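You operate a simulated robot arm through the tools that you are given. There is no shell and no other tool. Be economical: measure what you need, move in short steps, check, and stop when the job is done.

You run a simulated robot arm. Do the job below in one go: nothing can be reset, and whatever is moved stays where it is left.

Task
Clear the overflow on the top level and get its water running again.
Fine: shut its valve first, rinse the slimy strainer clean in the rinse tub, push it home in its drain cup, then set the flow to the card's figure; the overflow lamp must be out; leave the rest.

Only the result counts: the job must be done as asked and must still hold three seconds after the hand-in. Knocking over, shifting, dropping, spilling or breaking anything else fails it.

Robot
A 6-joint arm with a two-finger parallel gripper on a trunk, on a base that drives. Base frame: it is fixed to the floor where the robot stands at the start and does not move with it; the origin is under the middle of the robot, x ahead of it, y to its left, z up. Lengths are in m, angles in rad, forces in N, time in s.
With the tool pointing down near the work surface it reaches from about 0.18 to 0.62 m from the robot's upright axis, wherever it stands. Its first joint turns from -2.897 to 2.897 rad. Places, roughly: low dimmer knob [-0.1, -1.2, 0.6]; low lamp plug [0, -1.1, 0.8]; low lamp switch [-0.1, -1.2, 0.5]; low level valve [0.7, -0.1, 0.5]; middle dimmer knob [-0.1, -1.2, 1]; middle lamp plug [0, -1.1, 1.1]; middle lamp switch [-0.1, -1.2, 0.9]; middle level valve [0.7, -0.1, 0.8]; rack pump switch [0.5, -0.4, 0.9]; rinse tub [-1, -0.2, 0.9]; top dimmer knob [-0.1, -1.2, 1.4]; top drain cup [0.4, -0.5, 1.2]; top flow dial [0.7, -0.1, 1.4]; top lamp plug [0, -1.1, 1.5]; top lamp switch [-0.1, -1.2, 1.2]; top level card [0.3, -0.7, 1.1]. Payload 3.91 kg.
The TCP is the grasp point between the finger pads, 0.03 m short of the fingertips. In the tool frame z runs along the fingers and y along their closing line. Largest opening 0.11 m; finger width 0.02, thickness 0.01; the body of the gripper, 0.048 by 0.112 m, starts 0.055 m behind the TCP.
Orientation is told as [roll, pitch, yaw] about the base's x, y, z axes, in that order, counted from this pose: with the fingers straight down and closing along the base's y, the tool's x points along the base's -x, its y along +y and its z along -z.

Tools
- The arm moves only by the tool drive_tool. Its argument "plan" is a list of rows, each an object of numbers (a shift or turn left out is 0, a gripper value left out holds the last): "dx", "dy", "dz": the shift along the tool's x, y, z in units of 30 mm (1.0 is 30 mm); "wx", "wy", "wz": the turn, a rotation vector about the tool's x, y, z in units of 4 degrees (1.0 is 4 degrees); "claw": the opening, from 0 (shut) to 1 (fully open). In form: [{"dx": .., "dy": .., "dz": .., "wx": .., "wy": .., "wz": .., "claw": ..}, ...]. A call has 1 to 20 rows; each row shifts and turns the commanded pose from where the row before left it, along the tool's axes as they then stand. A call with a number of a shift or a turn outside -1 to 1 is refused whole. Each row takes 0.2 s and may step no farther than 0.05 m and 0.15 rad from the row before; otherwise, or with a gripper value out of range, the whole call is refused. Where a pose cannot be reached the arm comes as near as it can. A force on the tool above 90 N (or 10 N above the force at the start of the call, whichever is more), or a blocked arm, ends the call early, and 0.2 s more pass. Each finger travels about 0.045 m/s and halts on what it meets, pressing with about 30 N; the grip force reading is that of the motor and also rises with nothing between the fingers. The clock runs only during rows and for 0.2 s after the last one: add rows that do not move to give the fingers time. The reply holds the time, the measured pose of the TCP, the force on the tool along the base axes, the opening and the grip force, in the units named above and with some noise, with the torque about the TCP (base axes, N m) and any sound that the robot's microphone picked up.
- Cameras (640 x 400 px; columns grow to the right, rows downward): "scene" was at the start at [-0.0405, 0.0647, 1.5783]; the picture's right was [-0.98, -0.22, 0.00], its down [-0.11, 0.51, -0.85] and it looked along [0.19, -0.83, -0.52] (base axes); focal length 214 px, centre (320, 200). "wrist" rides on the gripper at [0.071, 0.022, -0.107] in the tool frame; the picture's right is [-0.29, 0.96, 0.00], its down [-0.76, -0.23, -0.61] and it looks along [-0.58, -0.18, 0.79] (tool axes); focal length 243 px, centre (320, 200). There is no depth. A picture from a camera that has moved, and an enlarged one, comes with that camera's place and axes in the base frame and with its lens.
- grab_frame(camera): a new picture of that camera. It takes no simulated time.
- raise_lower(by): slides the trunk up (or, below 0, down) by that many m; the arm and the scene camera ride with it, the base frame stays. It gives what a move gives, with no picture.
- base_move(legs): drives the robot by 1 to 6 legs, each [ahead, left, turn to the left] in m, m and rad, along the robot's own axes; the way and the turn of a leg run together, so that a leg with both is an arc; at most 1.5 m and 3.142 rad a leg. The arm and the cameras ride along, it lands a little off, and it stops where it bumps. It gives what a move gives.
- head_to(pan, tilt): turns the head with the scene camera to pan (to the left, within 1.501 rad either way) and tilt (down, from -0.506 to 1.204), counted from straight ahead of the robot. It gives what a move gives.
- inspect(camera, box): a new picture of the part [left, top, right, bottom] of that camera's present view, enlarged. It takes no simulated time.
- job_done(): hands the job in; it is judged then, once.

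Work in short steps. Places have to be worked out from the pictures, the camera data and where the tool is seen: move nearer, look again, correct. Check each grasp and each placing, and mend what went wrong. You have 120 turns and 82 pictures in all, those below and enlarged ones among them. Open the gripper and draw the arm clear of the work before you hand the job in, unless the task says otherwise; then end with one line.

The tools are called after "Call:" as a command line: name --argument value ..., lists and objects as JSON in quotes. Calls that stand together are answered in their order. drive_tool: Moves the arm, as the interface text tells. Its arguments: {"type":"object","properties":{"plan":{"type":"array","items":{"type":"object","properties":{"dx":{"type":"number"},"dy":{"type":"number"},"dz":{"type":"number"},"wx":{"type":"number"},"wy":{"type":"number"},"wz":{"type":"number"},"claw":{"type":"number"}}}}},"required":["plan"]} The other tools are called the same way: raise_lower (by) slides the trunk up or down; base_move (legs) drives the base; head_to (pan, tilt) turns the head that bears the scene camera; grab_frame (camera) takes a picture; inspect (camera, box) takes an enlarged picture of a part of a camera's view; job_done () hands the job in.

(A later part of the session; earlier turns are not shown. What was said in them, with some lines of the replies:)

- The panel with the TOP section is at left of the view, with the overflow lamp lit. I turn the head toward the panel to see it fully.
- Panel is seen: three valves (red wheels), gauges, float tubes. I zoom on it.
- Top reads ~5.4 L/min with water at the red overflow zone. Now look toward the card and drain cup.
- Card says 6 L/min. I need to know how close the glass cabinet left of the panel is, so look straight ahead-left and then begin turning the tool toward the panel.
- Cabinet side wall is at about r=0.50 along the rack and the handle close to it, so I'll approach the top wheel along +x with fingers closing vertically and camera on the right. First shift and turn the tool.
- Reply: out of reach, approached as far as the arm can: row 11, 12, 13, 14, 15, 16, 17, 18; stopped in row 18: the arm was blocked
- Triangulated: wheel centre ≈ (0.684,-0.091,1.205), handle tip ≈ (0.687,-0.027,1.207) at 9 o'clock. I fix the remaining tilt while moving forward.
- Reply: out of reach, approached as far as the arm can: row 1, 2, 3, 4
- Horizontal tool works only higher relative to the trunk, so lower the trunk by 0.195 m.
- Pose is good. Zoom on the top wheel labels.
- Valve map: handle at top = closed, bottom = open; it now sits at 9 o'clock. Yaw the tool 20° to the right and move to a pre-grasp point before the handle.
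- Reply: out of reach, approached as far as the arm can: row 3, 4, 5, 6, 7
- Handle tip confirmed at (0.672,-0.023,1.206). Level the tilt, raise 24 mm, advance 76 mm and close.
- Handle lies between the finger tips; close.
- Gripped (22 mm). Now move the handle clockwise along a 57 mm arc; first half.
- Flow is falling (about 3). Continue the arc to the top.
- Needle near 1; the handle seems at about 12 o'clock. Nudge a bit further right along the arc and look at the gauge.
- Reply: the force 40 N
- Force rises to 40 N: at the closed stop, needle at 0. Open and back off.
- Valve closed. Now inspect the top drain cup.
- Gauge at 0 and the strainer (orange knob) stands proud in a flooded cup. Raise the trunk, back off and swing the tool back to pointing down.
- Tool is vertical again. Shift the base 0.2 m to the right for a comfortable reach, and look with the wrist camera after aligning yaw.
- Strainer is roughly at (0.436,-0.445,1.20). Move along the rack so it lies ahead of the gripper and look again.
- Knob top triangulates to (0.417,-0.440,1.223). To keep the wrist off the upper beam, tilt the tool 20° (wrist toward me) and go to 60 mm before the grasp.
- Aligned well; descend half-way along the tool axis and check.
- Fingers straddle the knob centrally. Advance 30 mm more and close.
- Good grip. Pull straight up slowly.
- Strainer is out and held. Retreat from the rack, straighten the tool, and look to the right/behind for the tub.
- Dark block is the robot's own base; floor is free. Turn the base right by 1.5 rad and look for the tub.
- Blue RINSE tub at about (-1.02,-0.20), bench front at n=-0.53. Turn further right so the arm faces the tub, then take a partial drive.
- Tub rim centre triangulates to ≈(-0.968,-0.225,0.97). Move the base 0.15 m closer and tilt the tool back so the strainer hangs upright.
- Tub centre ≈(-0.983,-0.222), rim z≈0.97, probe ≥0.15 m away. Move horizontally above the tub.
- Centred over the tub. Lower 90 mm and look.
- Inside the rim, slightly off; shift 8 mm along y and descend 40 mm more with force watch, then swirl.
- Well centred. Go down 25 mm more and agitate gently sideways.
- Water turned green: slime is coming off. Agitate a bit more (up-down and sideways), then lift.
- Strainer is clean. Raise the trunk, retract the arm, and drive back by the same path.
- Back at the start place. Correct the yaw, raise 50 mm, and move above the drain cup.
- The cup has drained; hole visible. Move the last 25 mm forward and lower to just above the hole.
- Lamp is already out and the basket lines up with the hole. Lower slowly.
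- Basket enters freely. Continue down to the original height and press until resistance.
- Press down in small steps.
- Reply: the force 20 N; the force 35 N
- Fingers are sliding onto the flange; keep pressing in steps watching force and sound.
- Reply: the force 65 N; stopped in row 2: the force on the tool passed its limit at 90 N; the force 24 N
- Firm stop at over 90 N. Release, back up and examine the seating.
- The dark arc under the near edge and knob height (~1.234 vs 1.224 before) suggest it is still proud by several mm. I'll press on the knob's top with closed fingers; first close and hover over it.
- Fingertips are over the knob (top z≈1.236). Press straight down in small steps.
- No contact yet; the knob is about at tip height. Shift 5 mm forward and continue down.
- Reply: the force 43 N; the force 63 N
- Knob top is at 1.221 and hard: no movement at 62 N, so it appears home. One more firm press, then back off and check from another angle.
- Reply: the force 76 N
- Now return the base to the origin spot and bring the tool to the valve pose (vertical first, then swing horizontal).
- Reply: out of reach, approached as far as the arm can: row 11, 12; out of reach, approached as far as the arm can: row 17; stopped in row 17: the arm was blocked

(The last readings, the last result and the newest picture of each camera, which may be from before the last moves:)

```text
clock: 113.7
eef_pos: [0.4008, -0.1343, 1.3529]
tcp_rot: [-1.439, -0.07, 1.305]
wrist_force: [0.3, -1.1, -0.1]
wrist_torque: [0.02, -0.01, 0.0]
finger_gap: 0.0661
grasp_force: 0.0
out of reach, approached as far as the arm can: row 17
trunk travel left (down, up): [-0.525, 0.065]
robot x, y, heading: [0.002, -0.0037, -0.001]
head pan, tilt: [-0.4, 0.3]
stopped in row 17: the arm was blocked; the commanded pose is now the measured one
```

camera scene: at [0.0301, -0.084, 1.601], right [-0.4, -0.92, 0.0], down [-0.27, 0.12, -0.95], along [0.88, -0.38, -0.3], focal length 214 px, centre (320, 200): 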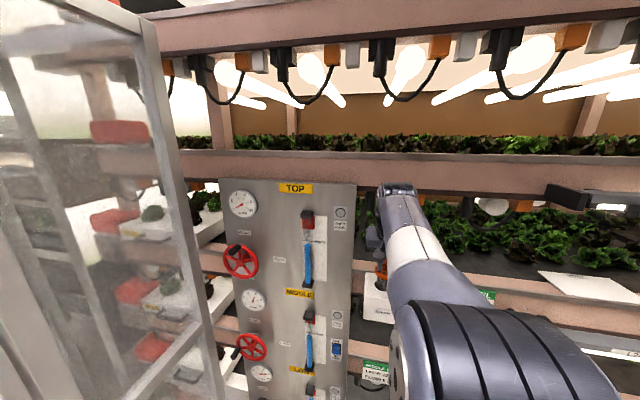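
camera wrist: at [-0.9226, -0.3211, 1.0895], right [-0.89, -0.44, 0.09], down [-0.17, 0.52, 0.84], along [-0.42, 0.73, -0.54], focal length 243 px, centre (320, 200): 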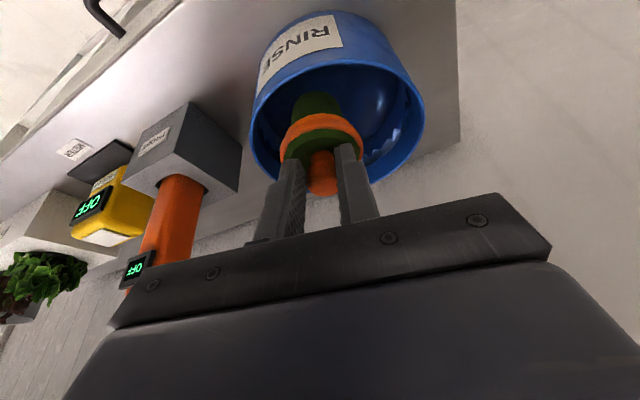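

Nearly there (joint limit met mid-way). Move up/left/forward with the remaining rotation, as the earlier pose allowed, then lower the trunk.

Call:
drive_tool --plan '[{"dx": -0.85, "dy": -0.73, "dz": 0.47}, {"dx": -0.85, "dy": -0.73, "dz": 0.47}, {"dx": -0.85, "dy": -0.73, "dz": 0.47, "wx": 0.65, "wy": 0.4, "wz": -0.39}, {"dx": -0.85, "dy": -0.73, "dz": 0.47, "wx": 0.65, "wy": 0.4, "wz": -0.39}, {"dx": -0.85, "dy": -0.73, "dz": 0.47, "wx": 0.65, "wy": 0.4, "wz": -0.39}]'

Call:
raise_lower --by -0.195

Call:
head_to --pan -0.5 --tilt 0.2

Call:
grab_frame --camera "scene"

Call:
grab_frame --camera "wrist"

```text
clock: 114.9
eef_pos: [0.5119, -0.0392, 1.4601]
tcp_rot: [-1.575, 0.019, 1.224]
wrist_force: [0.0, 0.0, -0.4]
wrist_torque: [-0.02, 0.01, 0.0]
finger_gap: 0.0661
grasp_force: 0.1
trunk travel left (down, up): [-0.525, 0.065]
robot x, y, heading: [0.0005, 0.0016, 0.004]
head pan, tilt: [-0.4, 0.3]
```

```text
clock: 117.0
eef_pos: [0.5116, -0.0391, 1.2656]
tcp_rot: [-1.574, 0.02, 1.225]
wrist_force: [0.5, -0.4, 0.3]
wrist_torque: [-0.01, 0.0, 0.01]
finger_gap: 0.0657
grasp_force: 0.1
trunk travel left (down, up): [-0.33, 0.26]
robot x, y, heading: [0.0029, 0.0007, 0.0]
head pan, tilt: [-0.4, 0.3]
```

```text
clock: 117.7
eef_pos: [0.5112, -0.0399, 1.2659]
tcp_rot: [-1.575, 0.019, 1.223]
wrist_force: [-0.6, 0.2, 0.0]
wrist_torque: [-0.01, -0.02, 0.01]
finger_gap: 0.066
grasp_force: 0.1
trunk travel left (down, up): [-0.33, 0.26]
robot x, y, heading: [0.0012, -0.0023, 0.005]
head pan, tilt: [-0.499, 0.201]
```

```text
18 pictures are left
camera scene: at [0.0214, 0.1085, 1.4153], right [-0.48, -0.88, 0.0], down [-0.18, 0.1, -0.98], along [0.86, -0.47, -0.2], focal length 214 px, centre (320, 200)
```

scene: 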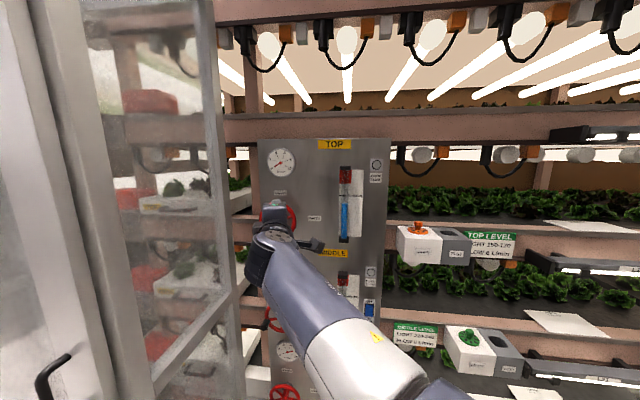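

```text
17 pictures are left
camera wrist: at [0.3861, -0.0703, 1.2459], right [0.1, 0.26, -0.96], down [-0.31, 0.93, 0.21], along [0.94, 0.28, 0.17], focal length 243 px, centre (320, 200)
```

wrist: 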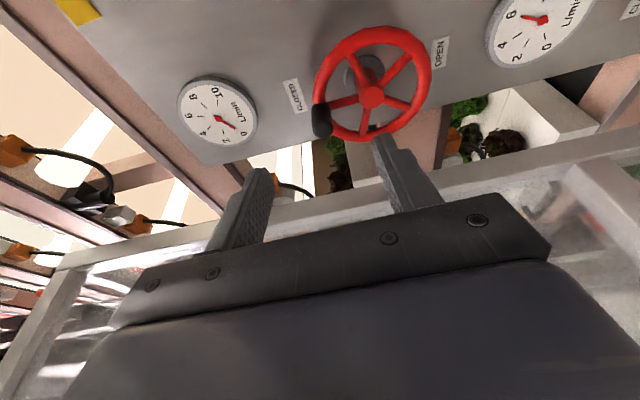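

Check the strainer's seating from this side view.

Call:
inspect --camera "scene" --box '[390, 215, 480, 271]'

Call:
inspect --camera "scene" --box '[440, 318, 530, 374]'

```text
7.11 times, centred on (435, 243) of scene
camera zoom: at [0.0214, 0.1085, 1.4153], right [-0.48, -0.88, 0.0], down [-0.18, 0.1, -0.98], along [0.86, -0.47, -0.2], focal length 1525 px, centre (-498, -106)
```

zoom: 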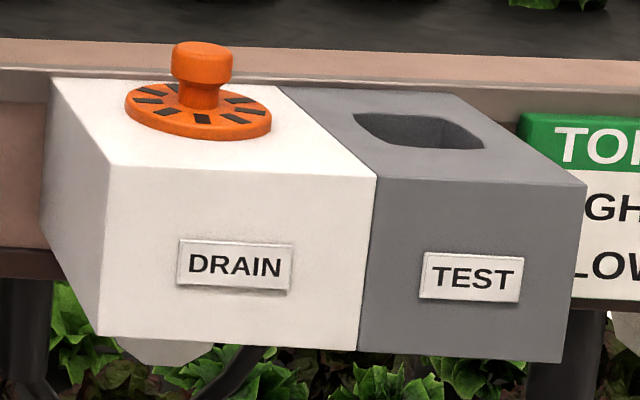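

```text
7.11 times, centred on (485, 346) of scene
camera zoom: at [0.0214, 0.1085, 1.4153], right [-0.48, -0.88, 0.0], down [-0.18, 0.1, -0.98], along [0.86, -0.47, -0.2], focal length 1525 px, centre (-853, -838)
```

zoom: 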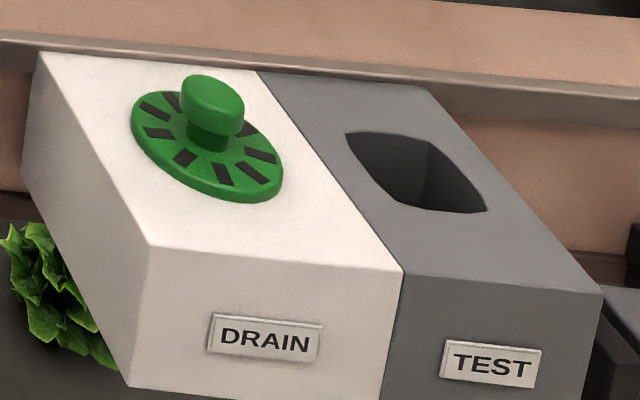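

Flange is flat on the cup like the green reference: seated, lamp out. Now advance on the valve handle (12 o'clock) and grip it.

Call:
drive_tool --plan '[{"dz": 1}, {"dz": 1}, {"dz": 1}, {"dz": 0.85}, {"claw": 0}, {"claw": 0}, {"claw": 0}, {"claw": 0}, {"claw": 0}]'

Call:
inspect --camera "wrist" --box '[120, 0, 520, 250]'

```text
clock: 119.7
eef_pos: [0.619, -0.0785, 1.2675]
tcp_rot: [-1.579, 0.016, 1.224]
wrist_force: [1.4, -4.0, 14.3]
wrist_torque: [0.01, -0.46, -0.15]
finger_gap: 0.0176
grasp_force: 45.7
trunk travel left (down, up): [-0.33, 0.26]
robot x, y, heading: [0.0023, 0.0009, 0.003]
head pan, tilt: [-0.499, 0.201]
```

```text
1.60 times, centred on (320, 125) of wrist
camera zoom: at [0.4936, -0.1097, 1.2481], right [0.1, 0.25, -0.96], down [-0.31, 0.93, 0.21], along [0.94, 0.28, 0.17], focal length 388 px, centre (320, 320)
```

zoom: 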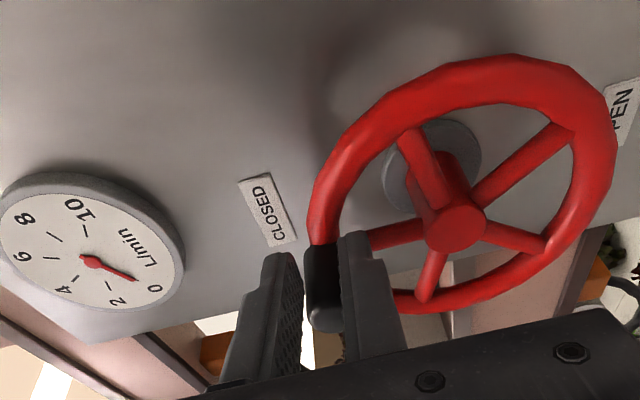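

Gap is 17.6 mm rather than 21.5: I'm 8 mm right and 7 mm short. Reopen, correct, and regrip.

Call:
drive_tool --plan '[{"claw": 0.4}, {"claw": 0.4}, {"dx": -0.26, "dz": 0.2}, {"claw": 0}, {"claw": 0}, {"claw": 0}, {"claw": 0}]'

```text
clock: 121.3
eef_pos: [0.6283, -0.0726, 1.2685]
tcp_rot: [-1.578, 0.018, 1.225]
wrist_force: [9.2, -2.7, 21.5]
wrist_torque: [0.54, -0.11, -0.24]
finger_gap: 0.0209
grasp_force: 45.1
trunk travel left (down, up): [-0.33, 0.26]
robot x, y, heading: [0.0006, 0.002, 0.003]
head pan, tilt: [-0.499, 0.201]
```

Good grip (20.9 mm). Sweep the handle counter-clockwise down to about 5.5 L/min and read the gauge.

Call:
drive_tool --plan '[{"dx": -0.375, "dy": 0.042, "dz": 0.118}, {"dx": -0.359, "dy": 0.122, "dz": 0.113}, {"dx": -0.326, "dy": 0.199, "dz": 0.102}, {"dx": -0.28, "dy": 0.266, "dz": 0.088}, {"dx": -0.221, "dy": 0.321, "dz": 0.069}, {"dx": -0.154, "dy": 0.363, "dz": 0.048}, {"dx": -0.079, "dy": 0.388, "dz": 0.025}, {"dy": 0.398}, {}, {}]'

Call:
inspect --camera "wrist" --box '[0, 0, 400, 250]'

```text
clock: 123.5
eef_pos: [0.6612, -0.0272, 1.2001]
tcp_rot: [-1.574, 0.018, 1.225]
wrist_force: [-14.4, 15.1, -7.4]
wrist_torque: [0.45, 0.31, 0.17]
finger_gap: 0.0211
grasp_force: 45.3
trunk travel left (down, up): [-0.33, 0.26]
robot x, y, heading: [-0.0034, 0.0003, 0.002]
head pan, tilt: [-0.499, 0.201]
```

```text
1.60 times, centred on (200, 125) of wrist
camera zoom: at [0.5357, -0.0586, 1.1813], right [0.09, 0.26, -0.96], down [-0.31, 0.92, 0.21], along [0.94, 0.28, 0.17], focal length 388 px, centre (512, 320)
```

zoom: 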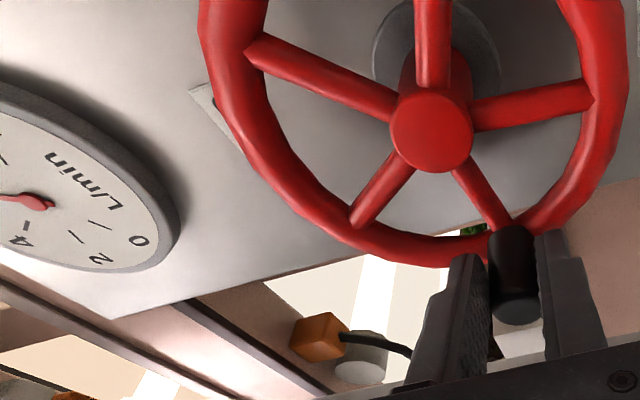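

Call:
inspect --camera "scene" --box '[256, 140, 306, 182]'

```text
9.52 times, centred on (281, 161) of scene
camera zoom: at [0.0198, 0.1106, 1.415], right [-0.48, -0.88, 0.0], down [-0.17, 0.09, -0.98], along [0.86, -0.47, -0.2], focal length 2043 px, centre (691, 571)
```

zoom: 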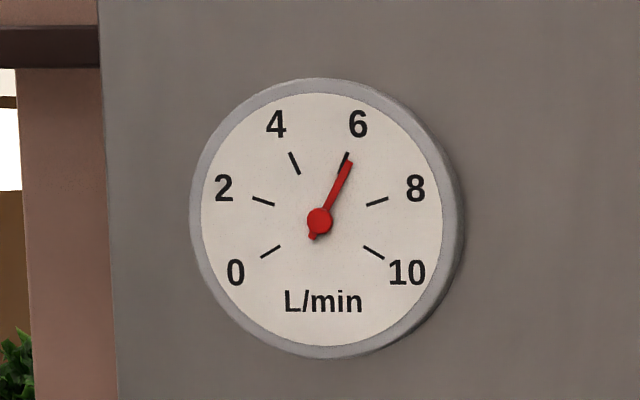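

Reads slightly over 6 (~6.1). Nudge back ~2 mm upward, then release and read.

Call:
drive_tool --plan '[{"dy": -0.09, "dz": -0.05}, {}, {}]'

Call:
inspect --camera "scene" --box '[256, 140, 306, 182]'

```text
clock: 124.3
eef_pos: [0.6613, -0.0269, 1.203]
tcp_rot: [-1.573, 0.02, 1.225]
wrist_force: [-6.9, 15.1, -14.3]
wrist_torque: [0.78, 0.3, 0.4]
finger_gap: 0.0217
grasp_force: 44.8
trunk travel left (down, up): [-0.33, 0.26]
robot x, y, heading: [0.0019, -0.0007, 0.005]
head pan, tilt: [-0.499, 0.201]
```

```text
9.52 times, centred on (281, 161) of scene
camera zoom: at [0.0219, 0.1102, 1.4151], right [-0.48, -0.88, 0.0], down [-0.18, 0.09, -0.98], along [0.86, -0.47, -0.2], focal length 2043 px, centre (691, 571)
```

zoom: 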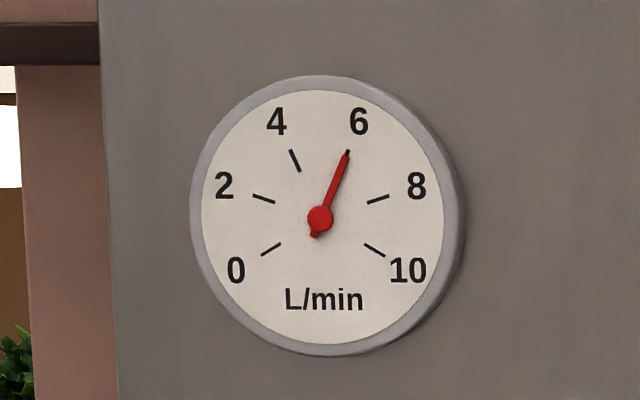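

Needle lies exactly on the 6 tick. Release and back off, then re-read.

Call:
drive_tool --plan '[{"claw": 0.3}, {"claw": 0.6}, {"claw": 0.6}, {"claw": 0.6}, {"dz": -1}, {"dz": -1}, {"dz": -1}, {"dz": -1}, {}]'

Call:
inspect --camera "scene" --box '[256, 140, 306, 182]'

Call:
grab_frame --camera "scene"

```text
clock: 126.3
eef_pos: [0.548, 0.0119, 1.2044]
tcp_rot: [-1.575, 0.019, 1.227]
wrist_force: [0.2, -1.3, 0.5]
wrist_torque: [0.0, -0.01, -0.03]
finger_gap: 0.066
grasp_force: 0.0
trunk travel left (down, up): [-0.33, 0.26]
robot x, y, heading: [0.0052, -0.0001, 0.003]
head pan, tilt: [-0.499, 0.201]
```

```text
9.52 times, centred on (281, 161) of scene
camera zoom: at [0.0212, 0.1084, 1.4154], right [-0.48, -0.88, 0.0], down [-0.17, 0.1, -0.98], along [0.86, -0.47, -0.2], focal length 2043 px, centre (691, 571)
```

zoom: 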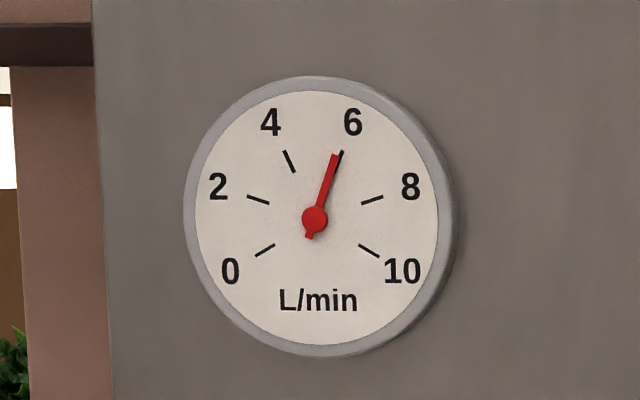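

```text
9 pictures are left
camera scene: at [0.0212, 0.1084, 1.4154], right [-0.48, -0.88, 0.0], down [-0.17, 0.1, -0.98], along [0.86, -0.47, -0.2], focal length 214 px, centre (320, 200)
```

scene: 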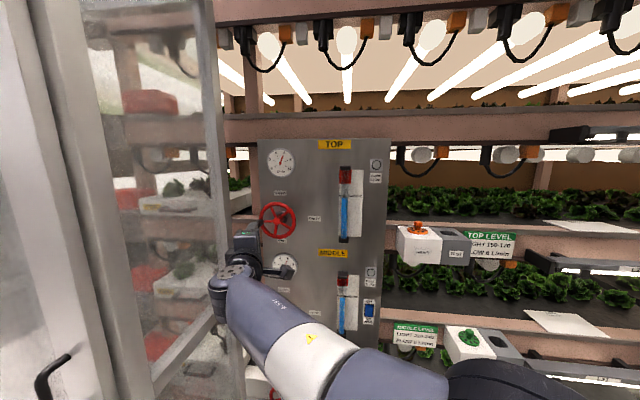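

After release it settled to ~5.9. Regrip, overshoot by ~2.5 mm and release to land nearer 6.

Call:
drive_tool --plan '[{"dz": 1}, {"dz": 1}, {"dz": 1}, {"dz": 0.95}, {"claw": 0}, {"claw": 0}, {"claw": 0}, {"claw": 0}, {"claw": 0}, {"dy": 0.08}, {}, {}]'

Call:
inspect --camera "scene" --box '[256, 140, 306, 182]'

```text
clock: 128.9
eef_pos: [0.6589, -0.0295, 1.2021]
tcp_rot: [-1.575, 0.018, 1.224]
wrist_force: [1.5, -2.2, 5.4]
wrist_torque: [-0.11, 0.11, -0.14]
finger_gap: 0.0215
grasp_force: 45.4
trunk travel left (down, up): [-0.33, 0.26]
robot x, y, heading: [0.0008, -0.001, 0.001]
head pan, tilt: [-0.499, 0.201]
```

```text
9.52 times, centred on (281, 161) of scene
camera zoom: at [0.0214, 0.1081, 1.4154], right [-0.48, -0.88, 0.0], down [-0.18, 0.1, -0.98], along [0.86, -0.47, -0.2], focal length 2043 px, centre (691, 571)
```

zoom: 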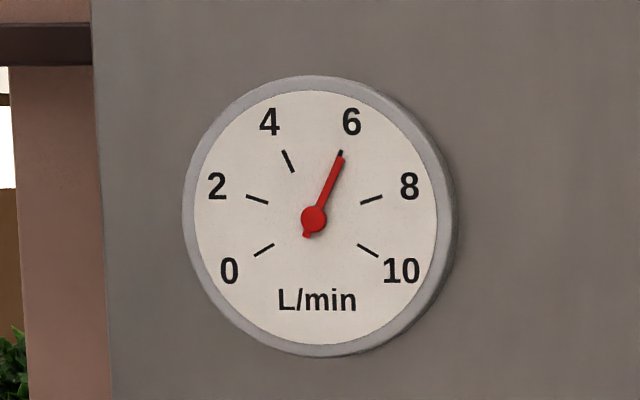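

About 6.05 with little load; release and back off.

Call:
drive_tool --plan '[{"claw": 0.3}, {"claw": 0.6}, {"claw": 0.6}, {"claw": 0.6}, {"dz": -1}, {"dz": -1}, {"dz": -1}, {"dz": -1}, {"dz": -1}, {}, {}, {}, {}, {}]'

Call:
inspect --camera "scene" --box '[256, 140, 306, 182]'

Call:
inspect --camera "scene" --box '[250, 135, 480, 275]'

```text
clock: 131.9
eef_pos: [0.5186, 0.0233, 1.2011]
tcp_rot: [-1.574, 0.019, 1.225]
wrist_force: [1.3, -0.8, 0.3]
wrist_torque: [0.0, -0.04, 0.0]
finger_gap: 0.0659
grasp_force: 0.1
trunk travel left (down, up): [-0.33, 0.26]
robot x, y, heading: [-0.001, 0.002, 0.0]
head pan, tilt: [-0.499, 0.201]
```

```text
9.52 times, centred on (281, 161) of scene
camera zoom: at [0.0214, 0.1085, 1.4154], right [-0.48, -0.88, 0.0], down [-0.18, 0.1, -0.98], along [0.86, -0.47, -0.2], focal length 2043 px, centre (691, 571)
```

zoom: 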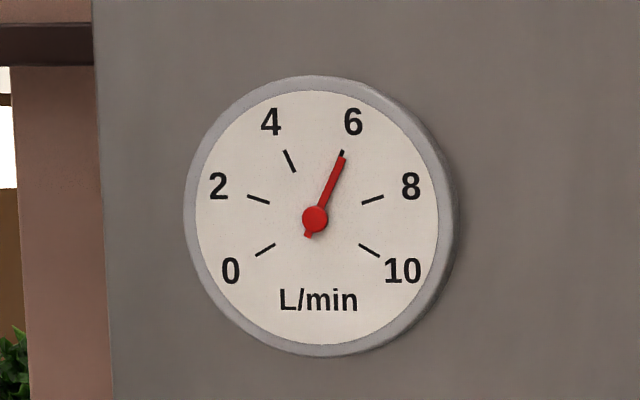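

```text
2.78 times, centred on (365, 205) of scene
camera zoom: at [0.0214, 0.1085, 1.4154], right [-0.48, -0.88, 0.0], down [-0.18, 0.1, -0.98], along [0.86, -0.47, -0.2], focal length 597 px, centre (195, 186)
```

zoom: 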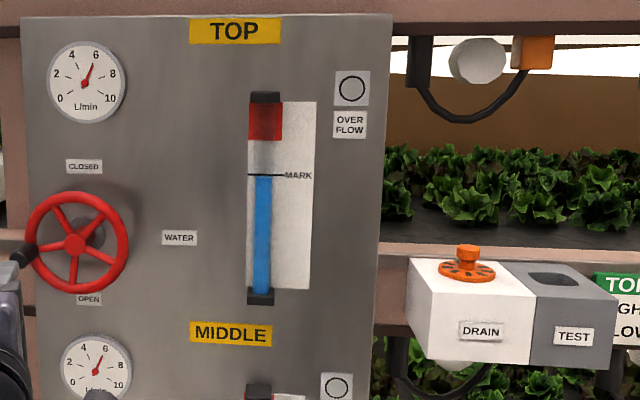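

Flow is on 6, the water stands at the mark and the lamp is out. I draw the arm a bit further back, wait a few seconds and check once more.

Call:
drive_tool --plan '[{"dz": -0.6, "dx": 0.5}, {"dz": -0.6, "dx": 0.5}, {}, {}, {}, {}, {}, {}, {}, {}, {}, {}, {}, {}, {}, {}, {}, {}, {}, {}]'

Call:
inspect --camera "scene" --box '[250, 135, 480, 275]'

```text
clock: 136.1
eef_pos: [0.4743, 0.0062, 1.202]
tcp_rot: [-1.575, 0.02, 1.226]
wrist_force: [0.0, 0.6, -1.0]
wrist_torque: [0.0, 0.0, 0.02]
finger_gap: 0.066
grasp_force: 0.1
trunk travel left (down, up): [-0.33, 0.26]
robot x, y, heading: [0.0007, 0.001, 0.004]
head pan, tilt: [-0.499, 0.201]
```

```text
2.78 times, centred on (365, 205) of scene
camera zoom: at [0.0214, 0.1084, 1.4154], right [-0.48, -0.88, 0.0], down [-0.18, 0.1, -0.98], along [0.86, -0.47, -0.2], focal length 597 px, centre (195, 186)
```

zoom: 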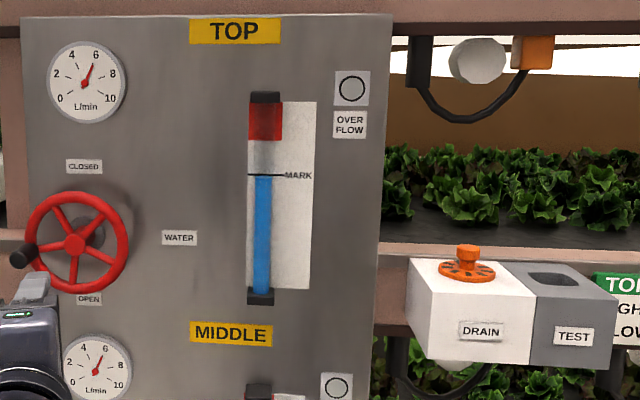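

Everything is stable: flow 6, level at the mark, lamp out, strainer seated. Hand in.

Call:
job_done

```text
The job is handed in.
```

The top-level overflow is cleared: I shut the valve first, rinsed the strainer clean and pushed it home in its cup, then set the flow to the card's 6 L/min; the overflow lamp is out and the water stands at the mark.
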